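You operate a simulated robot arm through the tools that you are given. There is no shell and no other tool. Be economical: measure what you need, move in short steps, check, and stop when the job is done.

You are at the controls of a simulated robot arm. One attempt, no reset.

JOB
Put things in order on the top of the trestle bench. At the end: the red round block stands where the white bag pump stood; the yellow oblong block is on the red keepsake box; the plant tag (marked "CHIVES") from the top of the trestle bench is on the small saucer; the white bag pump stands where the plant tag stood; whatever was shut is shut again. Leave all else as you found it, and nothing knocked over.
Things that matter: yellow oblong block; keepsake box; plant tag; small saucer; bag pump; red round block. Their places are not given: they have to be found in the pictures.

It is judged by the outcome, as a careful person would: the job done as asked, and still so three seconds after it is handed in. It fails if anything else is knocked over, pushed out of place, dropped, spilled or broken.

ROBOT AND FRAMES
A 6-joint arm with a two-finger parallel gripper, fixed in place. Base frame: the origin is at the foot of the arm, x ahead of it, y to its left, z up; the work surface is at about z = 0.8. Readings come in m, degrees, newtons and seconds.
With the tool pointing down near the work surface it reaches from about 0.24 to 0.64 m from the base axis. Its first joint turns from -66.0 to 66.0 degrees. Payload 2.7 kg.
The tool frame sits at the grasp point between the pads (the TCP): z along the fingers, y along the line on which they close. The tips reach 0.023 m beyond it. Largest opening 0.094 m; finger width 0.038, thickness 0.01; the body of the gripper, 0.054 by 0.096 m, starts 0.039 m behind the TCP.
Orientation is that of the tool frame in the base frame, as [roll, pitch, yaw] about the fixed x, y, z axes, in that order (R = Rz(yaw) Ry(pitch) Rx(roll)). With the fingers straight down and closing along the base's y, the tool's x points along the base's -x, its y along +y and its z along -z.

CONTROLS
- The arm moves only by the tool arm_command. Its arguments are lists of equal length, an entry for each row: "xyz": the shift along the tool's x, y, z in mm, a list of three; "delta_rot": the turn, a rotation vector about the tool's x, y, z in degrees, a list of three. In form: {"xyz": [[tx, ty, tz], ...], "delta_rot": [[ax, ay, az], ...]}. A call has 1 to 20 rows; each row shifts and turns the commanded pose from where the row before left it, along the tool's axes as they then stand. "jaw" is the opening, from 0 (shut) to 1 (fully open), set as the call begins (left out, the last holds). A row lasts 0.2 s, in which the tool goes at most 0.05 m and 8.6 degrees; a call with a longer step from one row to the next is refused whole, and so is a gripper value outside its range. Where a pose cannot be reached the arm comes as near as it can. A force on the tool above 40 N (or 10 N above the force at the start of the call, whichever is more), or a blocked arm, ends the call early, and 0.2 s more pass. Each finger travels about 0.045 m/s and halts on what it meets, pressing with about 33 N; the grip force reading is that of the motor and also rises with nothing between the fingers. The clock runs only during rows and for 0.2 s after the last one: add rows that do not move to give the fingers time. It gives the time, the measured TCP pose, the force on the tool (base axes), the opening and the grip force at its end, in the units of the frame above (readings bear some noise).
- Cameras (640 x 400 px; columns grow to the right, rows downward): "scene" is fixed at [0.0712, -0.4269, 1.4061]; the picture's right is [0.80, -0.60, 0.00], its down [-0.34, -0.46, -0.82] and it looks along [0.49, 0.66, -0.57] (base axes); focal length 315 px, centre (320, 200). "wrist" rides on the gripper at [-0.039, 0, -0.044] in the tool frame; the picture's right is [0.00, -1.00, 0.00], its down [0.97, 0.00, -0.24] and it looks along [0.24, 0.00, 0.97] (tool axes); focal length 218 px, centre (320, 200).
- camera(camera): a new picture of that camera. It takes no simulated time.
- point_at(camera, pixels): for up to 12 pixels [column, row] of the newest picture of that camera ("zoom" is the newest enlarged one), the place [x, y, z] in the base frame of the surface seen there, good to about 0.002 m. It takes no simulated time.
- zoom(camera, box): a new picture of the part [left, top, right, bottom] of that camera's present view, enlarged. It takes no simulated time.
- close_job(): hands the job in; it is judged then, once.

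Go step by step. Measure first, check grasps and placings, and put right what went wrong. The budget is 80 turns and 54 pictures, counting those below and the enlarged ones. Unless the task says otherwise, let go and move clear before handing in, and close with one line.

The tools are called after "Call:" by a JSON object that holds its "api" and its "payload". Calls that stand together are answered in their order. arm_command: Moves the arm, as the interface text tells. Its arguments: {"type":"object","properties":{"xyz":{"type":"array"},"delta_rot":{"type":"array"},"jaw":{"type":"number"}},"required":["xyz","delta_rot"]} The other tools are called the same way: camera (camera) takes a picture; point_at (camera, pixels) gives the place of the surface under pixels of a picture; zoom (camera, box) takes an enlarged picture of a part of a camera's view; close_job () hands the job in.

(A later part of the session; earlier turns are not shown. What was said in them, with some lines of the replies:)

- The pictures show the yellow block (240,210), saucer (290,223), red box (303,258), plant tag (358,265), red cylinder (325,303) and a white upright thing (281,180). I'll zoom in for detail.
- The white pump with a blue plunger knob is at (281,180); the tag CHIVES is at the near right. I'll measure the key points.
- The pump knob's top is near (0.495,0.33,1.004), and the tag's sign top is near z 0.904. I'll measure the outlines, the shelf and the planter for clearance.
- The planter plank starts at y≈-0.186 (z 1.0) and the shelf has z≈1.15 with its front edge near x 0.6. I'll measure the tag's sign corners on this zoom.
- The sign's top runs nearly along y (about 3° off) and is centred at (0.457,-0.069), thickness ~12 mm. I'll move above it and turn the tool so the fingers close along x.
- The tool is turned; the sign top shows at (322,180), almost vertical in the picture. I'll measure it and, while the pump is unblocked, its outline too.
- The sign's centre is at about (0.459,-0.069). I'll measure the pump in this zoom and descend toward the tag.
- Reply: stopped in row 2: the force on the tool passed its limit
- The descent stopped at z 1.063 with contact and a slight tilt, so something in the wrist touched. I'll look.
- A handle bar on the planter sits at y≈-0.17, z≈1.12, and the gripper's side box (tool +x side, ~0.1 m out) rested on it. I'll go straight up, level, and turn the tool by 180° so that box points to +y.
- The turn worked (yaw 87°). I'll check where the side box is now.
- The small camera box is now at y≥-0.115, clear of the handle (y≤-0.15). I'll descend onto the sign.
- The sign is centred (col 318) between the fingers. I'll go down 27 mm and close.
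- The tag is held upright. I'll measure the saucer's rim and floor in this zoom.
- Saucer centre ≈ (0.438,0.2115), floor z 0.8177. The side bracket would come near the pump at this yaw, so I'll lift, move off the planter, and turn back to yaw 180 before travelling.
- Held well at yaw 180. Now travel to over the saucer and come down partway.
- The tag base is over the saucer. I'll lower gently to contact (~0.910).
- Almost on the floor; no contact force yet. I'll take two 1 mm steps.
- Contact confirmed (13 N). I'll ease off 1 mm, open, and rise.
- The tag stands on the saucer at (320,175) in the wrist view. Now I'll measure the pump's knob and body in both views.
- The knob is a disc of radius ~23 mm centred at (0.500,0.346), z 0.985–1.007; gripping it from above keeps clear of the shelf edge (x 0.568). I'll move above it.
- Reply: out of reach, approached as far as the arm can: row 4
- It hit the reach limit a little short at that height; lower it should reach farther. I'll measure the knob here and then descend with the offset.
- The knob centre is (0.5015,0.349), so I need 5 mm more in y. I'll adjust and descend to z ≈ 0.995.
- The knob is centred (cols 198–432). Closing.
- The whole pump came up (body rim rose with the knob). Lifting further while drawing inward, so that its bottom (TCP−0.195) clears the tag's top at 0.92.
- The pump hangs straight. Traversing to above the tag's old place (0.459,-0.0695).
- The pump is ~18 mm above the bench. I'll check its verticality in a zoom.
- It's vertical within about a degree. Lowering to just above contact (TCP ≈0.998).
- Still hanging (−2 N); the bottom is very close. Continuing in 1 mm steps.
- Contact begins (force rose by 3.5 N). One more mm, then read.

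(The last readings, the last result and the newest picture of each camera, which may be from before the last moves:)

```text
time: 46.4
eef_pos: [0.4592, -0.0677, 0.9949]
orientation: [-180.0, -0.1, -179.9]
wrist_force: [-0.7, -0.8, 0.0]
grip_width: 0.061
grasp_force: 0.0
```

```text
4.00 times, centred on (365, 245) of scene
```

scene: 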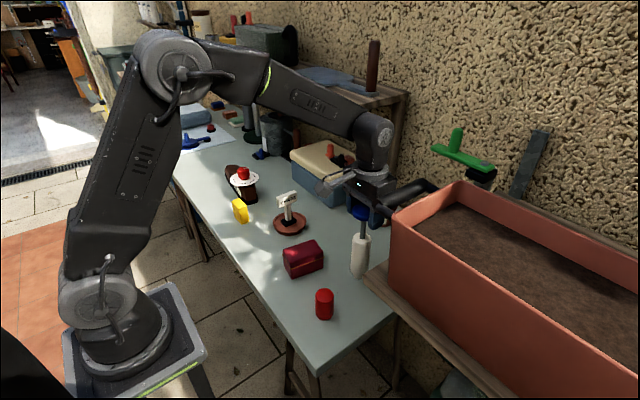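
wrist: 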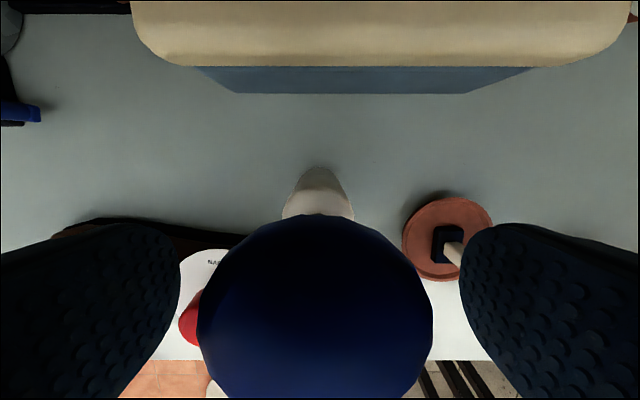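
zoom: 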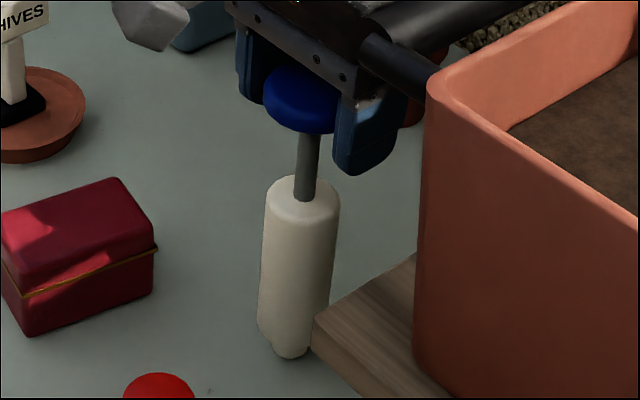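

The pump stands free. Opening fully and rising straight up.

Call:
{"api": "arm_command", "payload": {"xyz": [[0, 0, 0], [0, 0, 0], [0, 0, 0], [0, 0, -15], [0, 0, -30], [0, 0, -40], [0, 0, -40], [0, 0, -20], [0, 0, 0]], "delta_rot": [[0, 0, 0], [0, 0, 0], [0, 0, 0], [0, 0, 0], [0, 0, 0], [0, 0, 0], [0, 0, 0], [0, 0, 0], [0, 0, 0]], "jaw": 0.9}}

Call:
{"api": "camera", "payload": {"camera": "scene"}}

Call:
{"api": "camera", "payload": {"camera": "wrist"}}

```text
time: 48.4
eef_pos: [0.4592, -0.0695, 1.1405]
orientation: [-179.9, -0.2, 180.0]
wrist_force: [0.1, -0.2, 0.3]
grip_width: 0.0845
grasp_force: 0.3
```

```text
16 pictures are left
```

scene: 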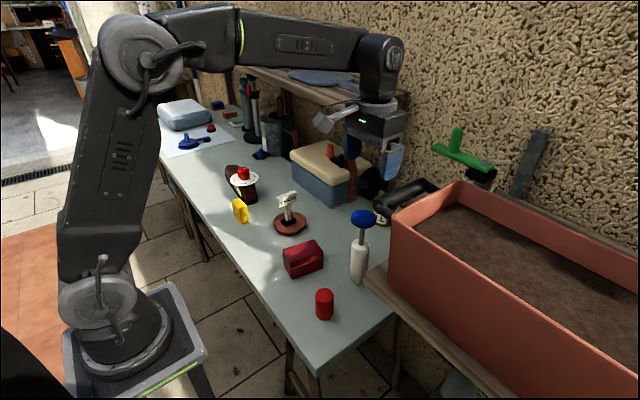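

```text
15 pictures are left
```

wrist: 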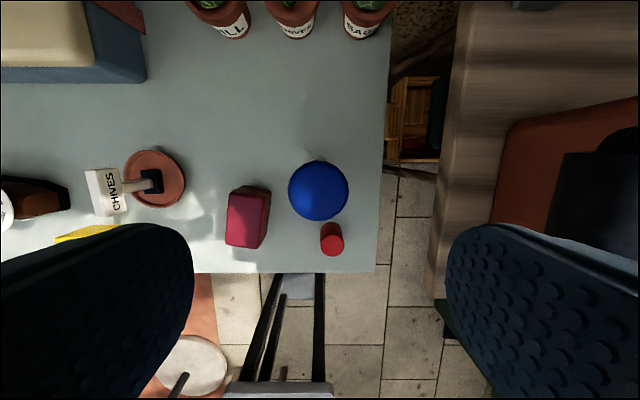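

The pump stands at its new place (wrist 318,190). Now measure the red block's top.

Call:
{"api": "zoom", "payload": {"camera": "scene", "box": [290, 270, 360, 330]}}

Call:
{"api": "point_at", "payload": {"camera": "wrist", "pixels": [[333, 247], [323, 247], [343, 247], [333, 239], [333, 254], [290, 190], [346, 190], [318, 162], [318, 218]]}}

```text
6.67 times, centred on (325, 300) of scene
```

zoom: 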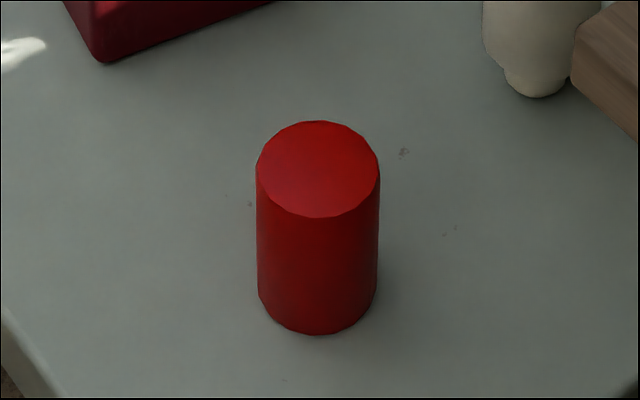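

```text
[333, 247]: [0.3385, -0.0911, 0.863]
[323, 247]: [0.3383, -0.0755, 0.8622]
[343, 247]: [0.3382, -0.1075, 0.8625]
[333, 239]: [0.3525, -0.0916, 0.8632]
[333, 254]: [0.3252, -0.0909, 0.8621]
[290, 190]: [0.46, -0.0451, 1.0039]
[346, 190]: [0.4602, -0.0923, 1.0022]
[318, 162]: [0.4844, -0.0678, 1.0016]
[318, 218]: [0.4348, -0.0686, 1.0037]
```

Call:
{"api": "point_at", "payload": {"camera": "zoom", "pixels": [[260, 170], [376, 170], [318, 124], [318, 214], [318, 170]]}}

Call:
{"api": "arm_command", "payload": {"xyz": [[30, -5, 0], [30, -5, 0], [30, -5, 0], [30, -6, 0], [0, 0, 0], [0, 0, 35], [0, 0, 35], [0, 0, 35], [0, 0, 35], [0, 0, 30], [0, 0, 30], [0, 0, 0]], "delta_rot": [[0, 0, 0], [0, 0, 0], [0, 0, 0], [0, 0, 0], [0, 0, 0], [0, 0, 0], [0, 0, 0], [0, 0, 0], [0, 0, 0], [0, 0, 0], [0, 0, 0], [0, 0, 0]]}}

Call:
{"api": "camera", "payload": {"camera": "wrist"}}

```text
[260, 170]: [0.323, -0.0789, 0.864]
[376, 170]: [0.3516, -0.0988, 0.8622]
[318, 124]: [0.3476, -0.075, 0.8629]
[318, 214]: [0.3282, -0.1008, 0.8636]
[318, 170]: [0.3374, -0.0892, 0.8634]
```

```text
time: 51.0
eef_pos: [0.3384, -0.091, 0.939]
orientation: [179.9, -0.2, -179.9]
wrist_force: [-0.1, 0.2, 0.5]
grip_width: 0.0848
grasp_force: 0.1
```

```text
13 pictures are left
```

wrist: 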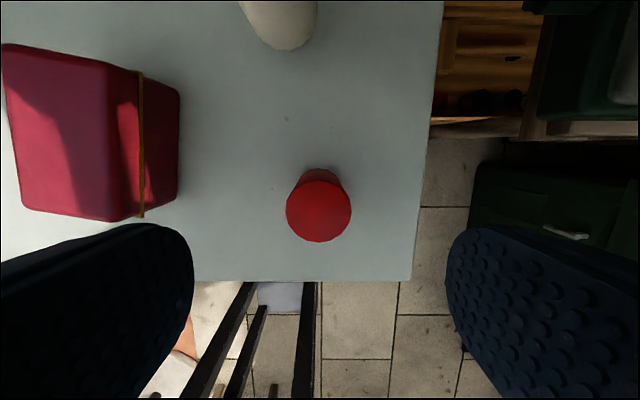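

Centred on the block (318,210). Descending to TCP 0.845 and closing.

Call:
{"api": "arm_command", "payload": {"xyz": [[0, 2, 0], [0, 0, 30], [0, 0, 30], [0, 0, 22], [0, 0, 12], [0, 0, 0]], "delta_rot": [[0, 0, 0], [0, 0, 0], [0, 0, 0], [0, 0, 0], [0, 0, 0], [0, 0, 0]]}}

Call:
{"api": "arm_command", "payload": {"xyz": [[0, 0, 0], [0, 0, 0], [0, 0, 0], [0, 0, 0], [0, 0, 0]], "delta_rot": [[0, 0, 0], [0, 0, 0], [0, 0, 0], [0, 0, 0], [0, 0, 0]], "jaw": 0}}

Call:
{"api": "arm_command", "payload": {"xyz": [[0, 0, -10], [0, 0, -30], [0, 0, -30], [0, 0, -35], [0, 0, -35], [0, 0, 0]], "delta_rot": [[0, 0, 0], [0, 0, 0], [0, 0, 0], [0, 0, 0], [0, 0, 0], [0, 0, 0]]}}

Call:
{"api": "camera", "payload": {"camera": "wrist"}}

```text
time: 52.4
eef_pos: [0.3392, -0.0887, 0.8462]
orientation: [-180.0, 0.0, -179.9]
wrist_force: [-0.2, 0.0, 0.4]
grip_width: 0.0846
grasp_force: 0.1
```

```text
time: 53.5
eef_pos: [0.3387, -0.088, 0.8468]
orientation: [180.0, -0.1, -179.9]
wrist_force: [0.2, -0.2, -0.2]
grip_width: 0.0386
grasp_force: 32.6
```

```text
time: 55.0
eef_pos: [0.3402, -0.0864, 0.9869]
orientation: [180.0, -0.1, -179.8]
wrist_force: [0.1, 0.8, -0.8]
grip_width: 0.0387
grasp_force: 33.4
```

```text
12 pictures are left
```

wrist: 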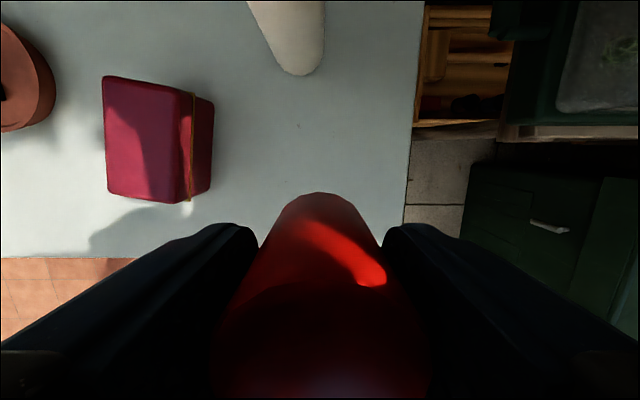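

The block is held. The bracket would meet the dial at yaw 180, so I'll lift, travel to (0.42,0.28), and turn to yaw 225 there.

Call:
{"api": "arm_command", "payload": {"xyz": [[0, 0, -40], [-4, 33, 0], [-6, 35, 0], [-6, 35, 0], [-8, 35, 0], [-8, 35, 0], [-8, 35, 0], [-8, 35, 0], [-8, 35, 0], [-8, 33, 0], [-8, 30, 0], [-8, 25, 0], [0, 0, 0], [0, 0, 0], [0, 0, 0], [0, 0, 0], [0, 0, 0], [0, 0, 0], [0, 0, 0]], "delta_rot": [[0, 0, 0], [0, 0, 0], [0, 0, 0], [0, 0, 0], [0, 0, 0], [0, 0, 0], [0, 0, 0], [0, 0, 0], [0, 0, 0], [0, 0, 0], [0, 0, 0], [0, 0, 0], [0, 0, -8], [0, 0, -8], [0, 0, -8], [0, 0, -8], [0, 0, -8], [0, 0, -5], [0, 0, 0]]}}

Call:
{"api": "camera", "payload": {"camera": "scene"}}

```text
time: 59.0
eef_pos: [0.4183, 0.2789, 1.0258]
orientation: [180.0, -0.1, -134.7]
wrist_force: [-0.6, -0.4, -0.6]
grip_width: 0.0391
grasp_force: 33.2
```

```text
11 pictures are left
```

scene: 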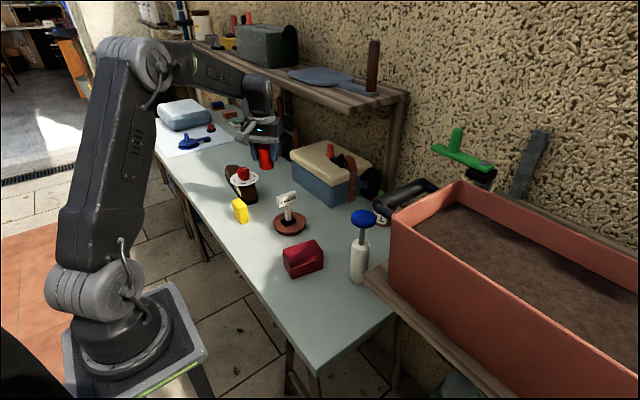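

All stands as wanted. Moving out to (0.500,0.348) while descending.

Call:
{"api": "arm_command", "payload": {"xyz": [[-26, -2, 20], [-27, -2, 20], [-27, -2, 15], [-27, -3, 10], [0, 0, 0], [0, 0, 25], [0, 0, 25], [0, 0, 25], [0, 0, 20], [0, 0, 8], [0, 0, 0]], "delta_rot": [[0, 0, 0], [0, 0, 0], [0, 0, 0], [0, 0, 0], [0, 0, 0], [0, 0, 0], [0, 0, 0], [0, 0, 0], [0, 0, 0], [0, 0, 0], [0, 0, 0]]}}

Call:
{"api": "zoom", "payload": {"camera": "scene", "box": [210, 90, 350, 220]}}

```text
time: 61.4
eef_pos: [0.4991, 0.3472, 0.8566]
orientation: [179.9, -0.2, -134.9]
wrist_force: [0.2, 0.8, -0.8]
grip_width: 0.0387
grasp_force: 33.0
```

```text
3.08 times, centred on (280, 155) of scene
```

zoom: 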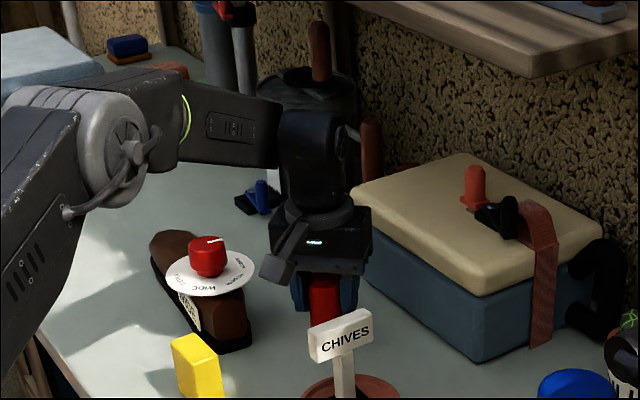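

At the pump's old place, clear of everything. Lowering to contact.

Call:
{"api": "arm_command", "payload": {"xyz": [[0, 0, 5], [0, 0, 3], [0, 0, 1.5], [0, 0, 0]], "delta_rot": [[0, 0, 0], [0, 0, 0], [0, 0, 0], [0, 0, 0]]}}

Call:
{"api": "arm_command", "payload": {"xyz": [[0, 0, 1], [0, 0, 0]], "delta_rot": [[0, 0, 0], [0, 0, 0]]}}

Call:
{"api": "arm_command", "payload": {"xyz": [[0, 0, 1], [0, 0, 0]], "delta_rot": [[0, 0, 0], [0, 0, 0]]}}

```text
time: 62.4
eef_pos: [0.5003, 0.3482, 0.8487]
orientation: [179.9, -0.1, -134.9]
wrist_force: [-0.3, -0.5, -0.6]
grip_width: 0.0389
grasp_force: 33.3
```

```text
time: 63.0
eef_pos: [0.4999, 0.3487, 0.8469]
orientation: [179.9, -0.1, -134.9]
wrist_force: [-0.6, 0.1, -0.4]
grip_width: 0.0391
grasp_force: 33.0
```

```text
time: 63.5
eef_pos: [0.5008, 0.3469, 0.8458]
orientation: [179.9, -0.2, -134.9]
wrist_force: [0.4, 0.8, -1.4]
grip_width: 0.0387
grasp_force: 33.1
```

Call:
{"api": "arm_command", "payload": {"xyz": [[0, 0, 1], [0, 0, 0]], "delta_rot": [[0, 0, 0], [0, 0, 0]]}}

Call:
{"api": "arm_command", "payload": {"xyz": [[0, 0, 1], [0, 0, 0]], "delta_rot": [[0, 0, 0], [0, 0, 0]]}}

```text
time: 64.2
eef_pos: [0.4995, 0.3485, 0.8462]
orientation: [179.9, 0.0, -134.8]
wrist_force: [-1.3, 0.3, 4.1]
grip_width: 0.0388
grasp_force: 32.5
```

```text
time: 64.8
eef_pos: [0.5008, 0.3484, 0.8451]
orientation: [179.8, 0.0, -134.8]
wrist_force: [-3.4, 0.6, 10.5]
grip_width: 0.0388
grasp_force: 32.7
```

Seated on the bench (10 N). Ease off, open, rise and draw back.

Call:
{"api": "arm_command", "payload": {"xyz": [[0, 0, -1], [0, 0, 0]], "delta_rot": [[0, 0, 0], [0, 0, 0]]}}

Call:
{"api": "arm_command", "payload": {"xyz": [[0, 0, 0], [0, 0, 0], [0, 0, 0], [0, 0, -15], [0, 0, -25], [0, 0, -30], [0, 0, -30], [20, 0, -20], [25, 0, -20], [25, 0, -20], [0, 0, 0]], "delta_rot": [[0, 0, 0], [0, 0, 0], [0, 0, 0], [0, 0, 0], [0, 0, 0], [0, 0, 0], [0, 0, 0], [0, 0, 0], [0, 0, 0], [0, 0, 0], [0, 0, 0]], "jaw": 0.75}}

Call:
{"api": "camera", "payload": {"camera": "wrist"}}

```text
time: 65.3
eef_pos: [0.5008, 0.3482, 0.8445]
orientation: [179.9, 0.0, -134.9]
wrist_force: [2.0, 1.8, 6.2]
grip_width: 0.0389
grasp_force: 32.8
```

```text
time: 67.8
eef_pos: [0.4514, 0.2978, 1.0068]
orientation: [179.9, -0.1, -134.9]
wrist_force: [-0.3, 0.0, 0.3]
grip_width: 0.0706
grasp_force: 0.1
```

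```text
9 pictures are left
```

wrist: 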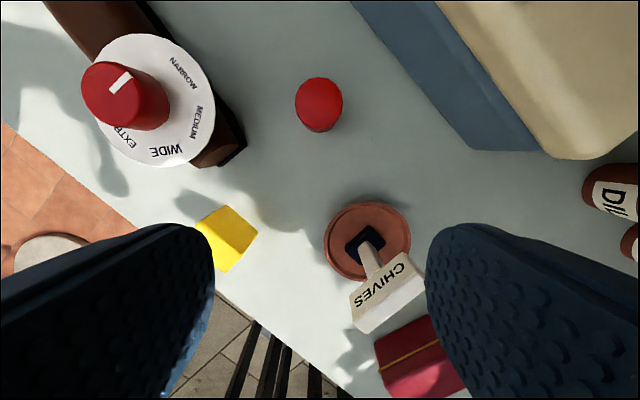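

The red block stands at (318,100). Now measure the yellow block and the red box in the scene view.

Call:
{"api": "zoom", "payload": {"camera": "scene", "box": [215, 185, 265, 235]}}

```text
8.00 times, centred on (240, 210) of scene
```

zoom: 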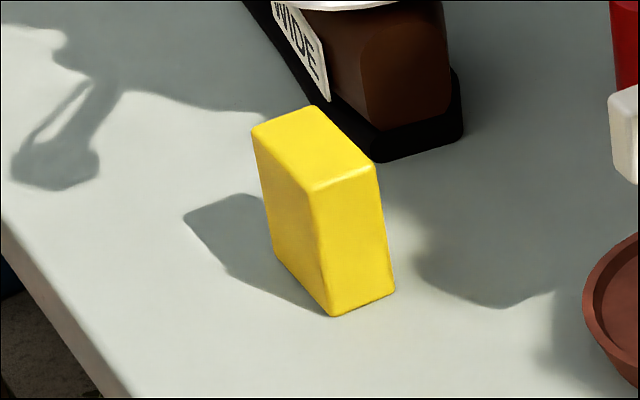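

Call:
{"api": "point_at", "payload": {"camera": "zoom", "pixels": [[257, 132], [315, 110], [314, 184], [370, 168], [315, 148], [331, 305], [388, 290], [275, 250], [372, 155], [440, 145], [360, 130]]}}

Call:
{"api": "zoom", "payload": {"camera": "scene", "box": [270, 230, 340, 290]}}

```text
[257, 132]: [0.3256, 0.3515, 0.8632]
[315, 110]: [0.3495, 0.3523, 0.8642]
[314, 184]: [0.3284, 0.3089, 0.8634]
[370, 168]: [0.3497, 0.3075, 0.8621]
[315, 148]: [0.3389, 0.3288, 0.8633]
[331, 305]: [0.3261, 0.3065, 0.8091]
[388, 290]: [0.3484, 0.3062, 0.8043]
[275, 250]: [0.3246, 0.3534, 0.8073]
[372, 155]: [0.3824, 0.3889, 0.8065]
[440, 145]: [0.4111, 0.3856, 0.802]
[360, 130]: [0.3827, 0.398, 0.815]
```

```text
6.67 times, centred on (305, 260) of scene
```

zoom: 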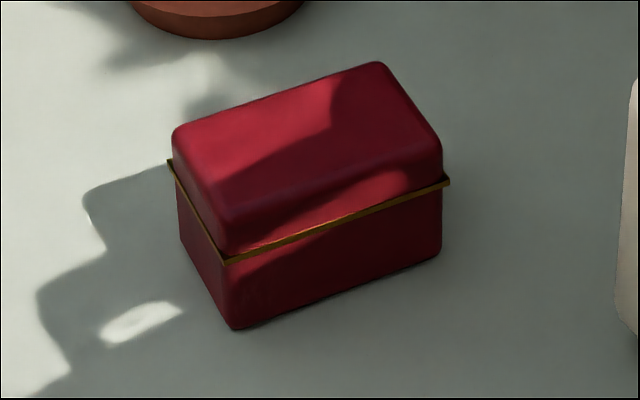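

Yellow block: centre (0.338,0.330), 26×49 mm, top 0.8635, aligned with the axes. Measuring the box lid's top.

Call:
{"api": "point_at", "payload": {"camera": "zoom", "pixels": [[185, 132], [375, 68], [230, 205], [430, 140], [280, 100], [300, 140], [330, 175], [250, 160], [370, 110], [300, 195], [230, 240], [435, 175]]}}

```text
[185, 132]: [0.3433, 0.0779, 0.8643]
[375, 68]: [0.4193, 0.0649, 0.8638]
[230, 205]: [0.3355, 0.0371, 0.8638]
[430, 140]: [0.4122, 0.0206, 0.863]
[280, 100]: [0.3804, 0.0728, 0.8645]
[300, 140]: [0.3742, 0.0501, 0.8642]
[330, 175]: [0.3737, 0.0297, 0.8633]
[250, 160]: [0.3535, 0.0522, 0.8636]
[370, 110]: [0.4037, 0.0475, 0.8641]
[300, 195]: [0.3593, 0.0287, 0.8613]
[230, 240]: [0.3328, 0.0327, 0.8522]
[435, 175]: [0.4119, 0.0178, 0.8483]
```

The lid is flat at z 0.864, centred (0.378,0.050), its long side ~10° off x. Before grasping the yellow block I'll measure the dial disc next to it for clearance.

Call:
{"api": "point_at", "payload": {"camera": "wrist", "pixels": [[86, 120], [140, 37], [213, 105], [180, 160], [130, 155], [108, 66], [150, 70], [165, 110], [140, 120], [243, 145]]}}

```text
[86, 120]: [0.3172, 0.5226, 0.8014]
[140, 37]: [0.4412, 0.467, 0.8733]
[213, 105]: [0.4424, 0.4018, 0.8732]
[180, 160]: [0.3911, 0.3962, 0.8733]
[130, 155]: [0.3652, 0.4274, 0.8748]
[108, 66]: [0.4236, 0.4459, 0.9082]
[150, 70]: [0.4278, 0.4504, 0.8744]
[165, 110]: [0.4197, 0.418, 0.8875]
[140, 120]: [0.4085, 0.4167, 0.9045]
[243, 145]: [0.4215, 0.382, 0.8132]
```

The disc is at z 0.874 with y ≥ 0.39, so closing along x at yaw 270 is clear. Moving over the yellow block and turning.

Call:
{"api": "arm_command", "payload": {"xyz": [[14, 25, 0], [14, 26, 0], [14, 26, 0], [15, 26, 0], [0, 0, 0], [0, 0, 0], [0, 0, 0], [0, 0, 0], [0, 0, 0], [0, 0, 0], [0, 0, 30], [0, 0, 30], [0, 0, 20], [0, 0, 0]], "delta_rot": [[0, 0, 0], [0, 0, 0], [0, 0, 0], [0, 0, 0], [0, 0, -8], [0, 0, -8], [0, 0, -8], [0, 0, -8], [0, 0, -8], [0, 0, -5], [0, 0, 0], [0, 0, 0], [0, 0, 0], [0, 0, 0]], "jaw": 0.85}}

Call:
{"api": "camera", "payload": {"camera": "wrist"}}

```text
time: 70.8
eef_pos: [0.3379, 0.3302, 0.925]
orientation: [179.9, 0.0, -89.9]
wrist_force: [0.3, -0.8, -0.7]
grip_width: 0.0799
grasp_force: 0.2
```

```text
6 pictures are left
```

wrist: 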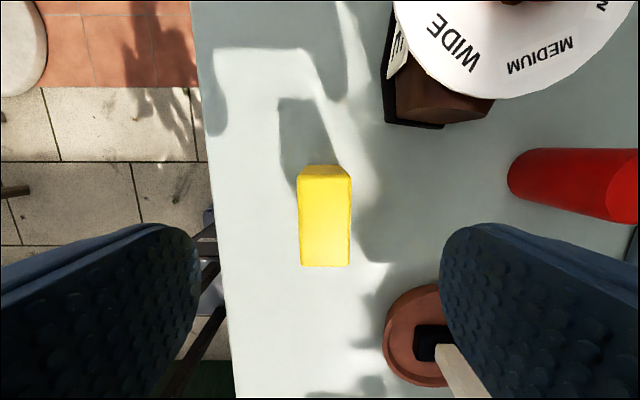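

Centred over the block (325,218). Descending to TCP 0.848, closing, lifting.

Call:
{"api": "arm_command", "payload": {"xyz": [[0, 0, 30], [0, 0, 25], [0, 0, 15], [0, 0, 7], [0, 0, 0]], "delta_rot": [[0, 0, 0], [0, 0, 0], [0, 0, 0], [0, 0, 0], [0, 0, 0]]}}

Call:
{"api": "arm_command", "payload": {"xyz": [[0, 0, 0], [0, 0, 0], [0, 0, 0], [0, 0, 0], [0, 0, 0], [0, 0, 0]], "delta_rot": [[0, 0, 0], [0, 0, 0], [0, 0, 0], [0, 0, 0], [0, 0, 0], [0, 0, 0]], "jaw": 0}}

Call:
{"api": "arm_command", "payload": {"xyz": [[0, 0, -10], [0, 0, -30], [0, 0, -40], [0, 0, -40], [0, 0, -40], [0, 0, -10], [0, 0, 0]], "delta_rot": [[0, 0, 0], [0, 0, 0], [0, 0, 0], [0, 0, 0], [0, 0, 0], [0, 0, 0], [0, 0, 0]]}}

```text
time: 72.0
eef_pos: [0.3389, 0.3309, 0.8478]
orientation: [179.9, -0.1, -89.9]
wrist_force: [1.0, 0.3, -0.6]
grip_width: 0.08
grasp_force: 0.1
```

```text
time: 73.3
eef_pos: [0.3396, 0.3311, 0.8485]
orientation: [179.9, 0.0, -89.9]
wrist_force: [-1.1, -0.7, 1.4]
grip_width: 0.0277
grasp_force: 33.3
```

```text
time: 75.0
eef_pos: [0.3394, 0.331, 1.0209]
orientation: [180.0, 0.1, -89.8]
wrist_force: [-0.3, -0.8, -0.8]
grip_width: 0.0273
grasp_force: 32.8
```

The yellow block is held (27 mm). Turning to yaw ~169.6 and moving above the lid.

Call:
{"api": "arm_command", "payload": {"xyz": [[0, 0, 0], [0, 0, 0], [0, 0, 0], [0, 0, 0], [0, 0, 0], [0, 0, 0], [0, 0, 0], [0, 0, 0], [0, 0, 0], [0, 0, 0], [0, 0, 0], [0, 0, 0], [0, 0, 0], [0, 0, 0]], "delta_rot": [[0, 0, 8], [0, 0, 8], [0, 0, 8], [0, 0, 8], [0, 0, 8], [0, 0, 8], [0, 0, 8], [0, 0, 8], [0, 0, 8], [0, 0, 8], [0, 0, 8], [0, 0, 8], [0, 0, 4.5], [0, 0, 0]]}}

Call:
{"api": "arm_command", "payload": {"xyz": [[-11, -33, 0], [-11, -34, 0], [-11, -34, 0], [-11, -34, 0], [-11, -34, 0], [-11, -34, 0], [-11, -34, 0], [-11, -33, 0], [0, 0, 0], [0, 0, 30], [0, 0, 30], [0, 0, 20], [0, 0, 10], [0, 0, 0]], "delta_rot": [[0, 0, 0], [0, 0, 0], [0, 0, 0], [0, 0, 0], [0, 0, 0], [0, 0, 0], [0, 0, 0], [0, 0, 0], [0, 0, 0], [0, 0, 0], [0, 0, 0], [0, 0, 0], [0, 0, 0], [0, 0, 0]]}}

Call:
{"api": "zoom", "payload": {"camera": "scene", "box": [250, 190, 370, 300]}}

```text
time: 78.0
eef_pos: [0.3379, 0.3301, 1.0187]
orientation: [-180.0, -0.1, 169.6]
wrist_force: [0.0, 0.7, -0.6]
grip_width: 0.0274
grasp_force: 33.0
```

```text
time: 81.0
eef_pos: [0.3759, 0.0495, 0.9264]
orientation: [-180.0, -0.2, 169.6]
wrist_force: [0.1, -0.2, -0.2]
grip_width: 0.0276
grasp_force: 32.9
```

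```text
3.64 times, centred on (310, 245) of scene
```

zoom: 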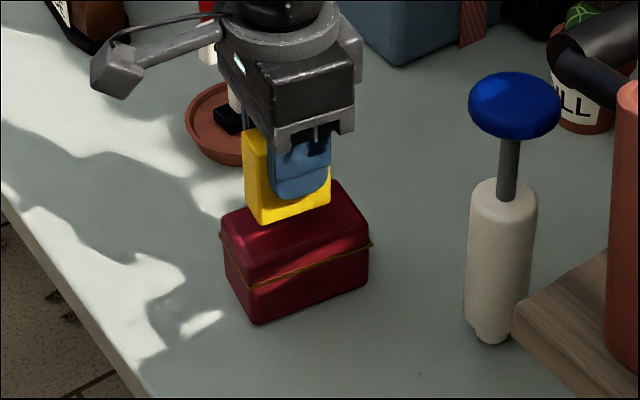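

Well aligned above the lid. Lowering to contact (expected ≈0.910).

Call:
{"api": "arm_command", "payload": {"xyz": [[-1, 0, 6], [0, 0, 5], [0, 0, 3], [0, 0, 0]], "delta_rot": [[0, 0, 0], [0, 0, 0], [0, 0, 0], [0, 0, 0]]}}

Call:
{"api": "arm_command", "payload": {"xyz": [[0, 0, 1], [0, 0, 0]], "delta_rot": [[0, 0, 0], [0, 0, 0]]}}

Call:
{"api": "arm_command", "payload": {"xyz": [[0, 0, 1], [0, 0, 0]], "delta_rot": [[0, 0, 0], [0, 0, 0]]}}

```text
time: 82.0
eef_pos: [0.3777, 0.048, 0.9126]
orientation: [-179.9, -0.2, 169.5]
wrist_force: [-0.6, -0.8, -0.3]
grip_width: 0.0275
grasp_force: 33.6
```

```text
time: 82.5
eef_pos: [0.3767, 0.0481, 0.9134]
orientation: [180.0, -0.2, 169.6]
wrist_force: [0.8, 1.5, -0.2]
grip_width: 0.0275
grasp_force: 33.2
```

```text
time: 83.2
eef_pos: [0.3772, 0.0491, 0.9125]
orientation: [180.0, -0.1, 169.6]
wrist_force: [-0.5, 0.7, -0.7]
grip_width: 0.0275
grasp_force: 33.0
```

Call:
{"api": "arm_command", "payload": {"xyz": [[0, 0, 1], [0, 0, 0]], "delta_rot": [[0, 0, 0], [0, 0, 0]]}}

Call:
{"api": "arm_command", "payload": {"xyz": [[0, 0, 1], [0, 0, 0]], "delta_rot": [[0, 0, 0], [0, 0, 0]]}}

```text
time: 83.8
eef_pos: [0.3767, 0.049, 0.9114]
orientation: [179.9, -0.1, 169.6]
wrist_force: [-0.3, 0.5, -0.8]
grip_width: 0.0272
grasp_force: 33.3
```

```text
time: 84.3
eef_pos: [0.3758, 0.0484, 0.9106]
orientation: [-179.9, 0.0, 169.6]
wrist_force: [0.0, 0.5, 0.3]
grip_width: 0.0275
grasp_force: 33.0
```

Call:
{"api": "arm_command", "payload": {"xyz": [[0, 0, 0.7], [0, 0, 0]], "delta_rot": [[0, 0, 0], [0, 0, 0]]}}

Call:
{"api": "arm_command", "payload": {"xyz": [[0, 0, 0.7], [0, 0, 0]], "delta_rot": [[0, 0, 0], [0, 0, 0]]}}

```text
time: 85.0
eef_pos: [0.3771, 0.0484, 0.9094]
orientation: [-179.9, -0.1, 169.6]
wrist_force: [-0.9, -1.3, 4.1]
grip_width: 0.0275
grasp_force: 32.4
```

```text
time: 85.5
eef_pos: [0.3769, 0.0494, 0.9105]
orientation: [-179.9, 0.0, 169.6]
wrist_force: [-3.3, -2.6, 18.8]
grip_width: 0.0274
grasp_force: 32.9
```

Seated on the lid (19 N). Ease off 1 mm, open, and rise clear.

Call:
{"api": "arm_command", "payload": {"xyz": [[0, 0, -1.2], [0, 0, 0]], "delta_rot": [[0, 0, 0], [0, 0, 0]]}}

Call:
{"api": "arm_command", "payload": {"xyz": [[0, 0, 0], [0, 0, 0], [0, 0, 0], [0, 0, 0], [0, 0, -15], [0, 0, -30], [0, 0, -40], [0, 0, -40], [0, 0, -40], [0, 0, -30], [0, 0, 0], [0, 0, 0]], "delta_rot": [[0, 0, 0], [0, 0, 0], [0, 0, 0], [0, 0, 0], [0, 0, 0], [0, 0, 0], [0, 0, 0], [0, 0, 0], [0, 0, 0], [0, 0, 0], [0, 0, 0], [0, 0, 0]], "jaw": 0.8}}

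Call:
{"api": "camera", "payload": {"camera": "scene"}}

Call:
{"api": "zoom", "payload": {"camera": "scene", "box": [220, 140, 400, 320]}}

```text
time: 86.2
eef_pos: [0.3768, 0.049, 0.9098]
orientation: [-180.0, 0.0, 169.6]
wrist_force: [2.4, -0.3, 5.3]
grip_width: 0.0275
grasp_force: 33.1
```

```text
time: 88.8
eef_pos: [0.3785, 0.0476, 1.1055]
orientation: [180.0, -0.1, 169.6]
wrist_force: [0.6, 0.5, 0.3]
grip_width: 0.0753
grasp_force: 0.0
```

```text
4 pictures are left
```

scene: 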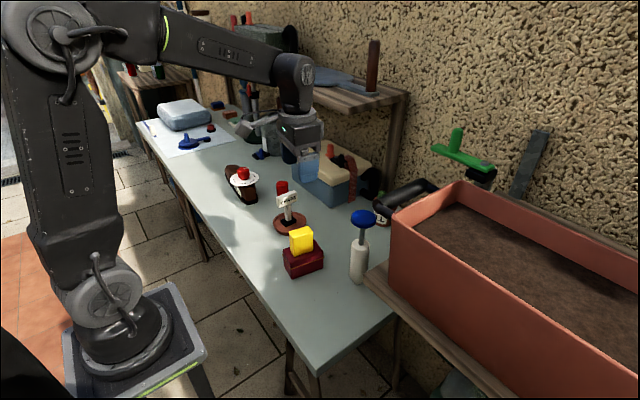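

```text
2.22 times, centred on (310, 230) of scene
```

zoom: 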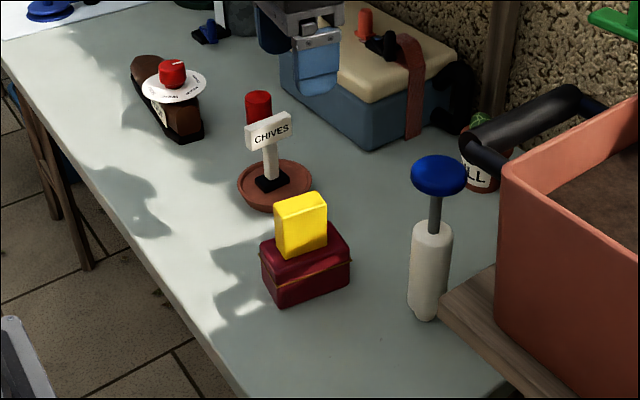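

Everything is in place and upright: red block (281,186), tag on saucer (287,205), yellow on the shut box (302,245), pump (360,245). The gripper is open and clear, so I'm handing in.

Call:
{"api": "close_job", "payload": {}}

```text
The job is handed in.
```

The job is handed in: the tag is on the saucer, the pump stands where the tag was, the red block stands where the pump was, and the yellow block is on the shut keepsake box. Early on, the gripper's side bracket touched the planter's handle bar, and the last pictures show nothing moved or knocked over.
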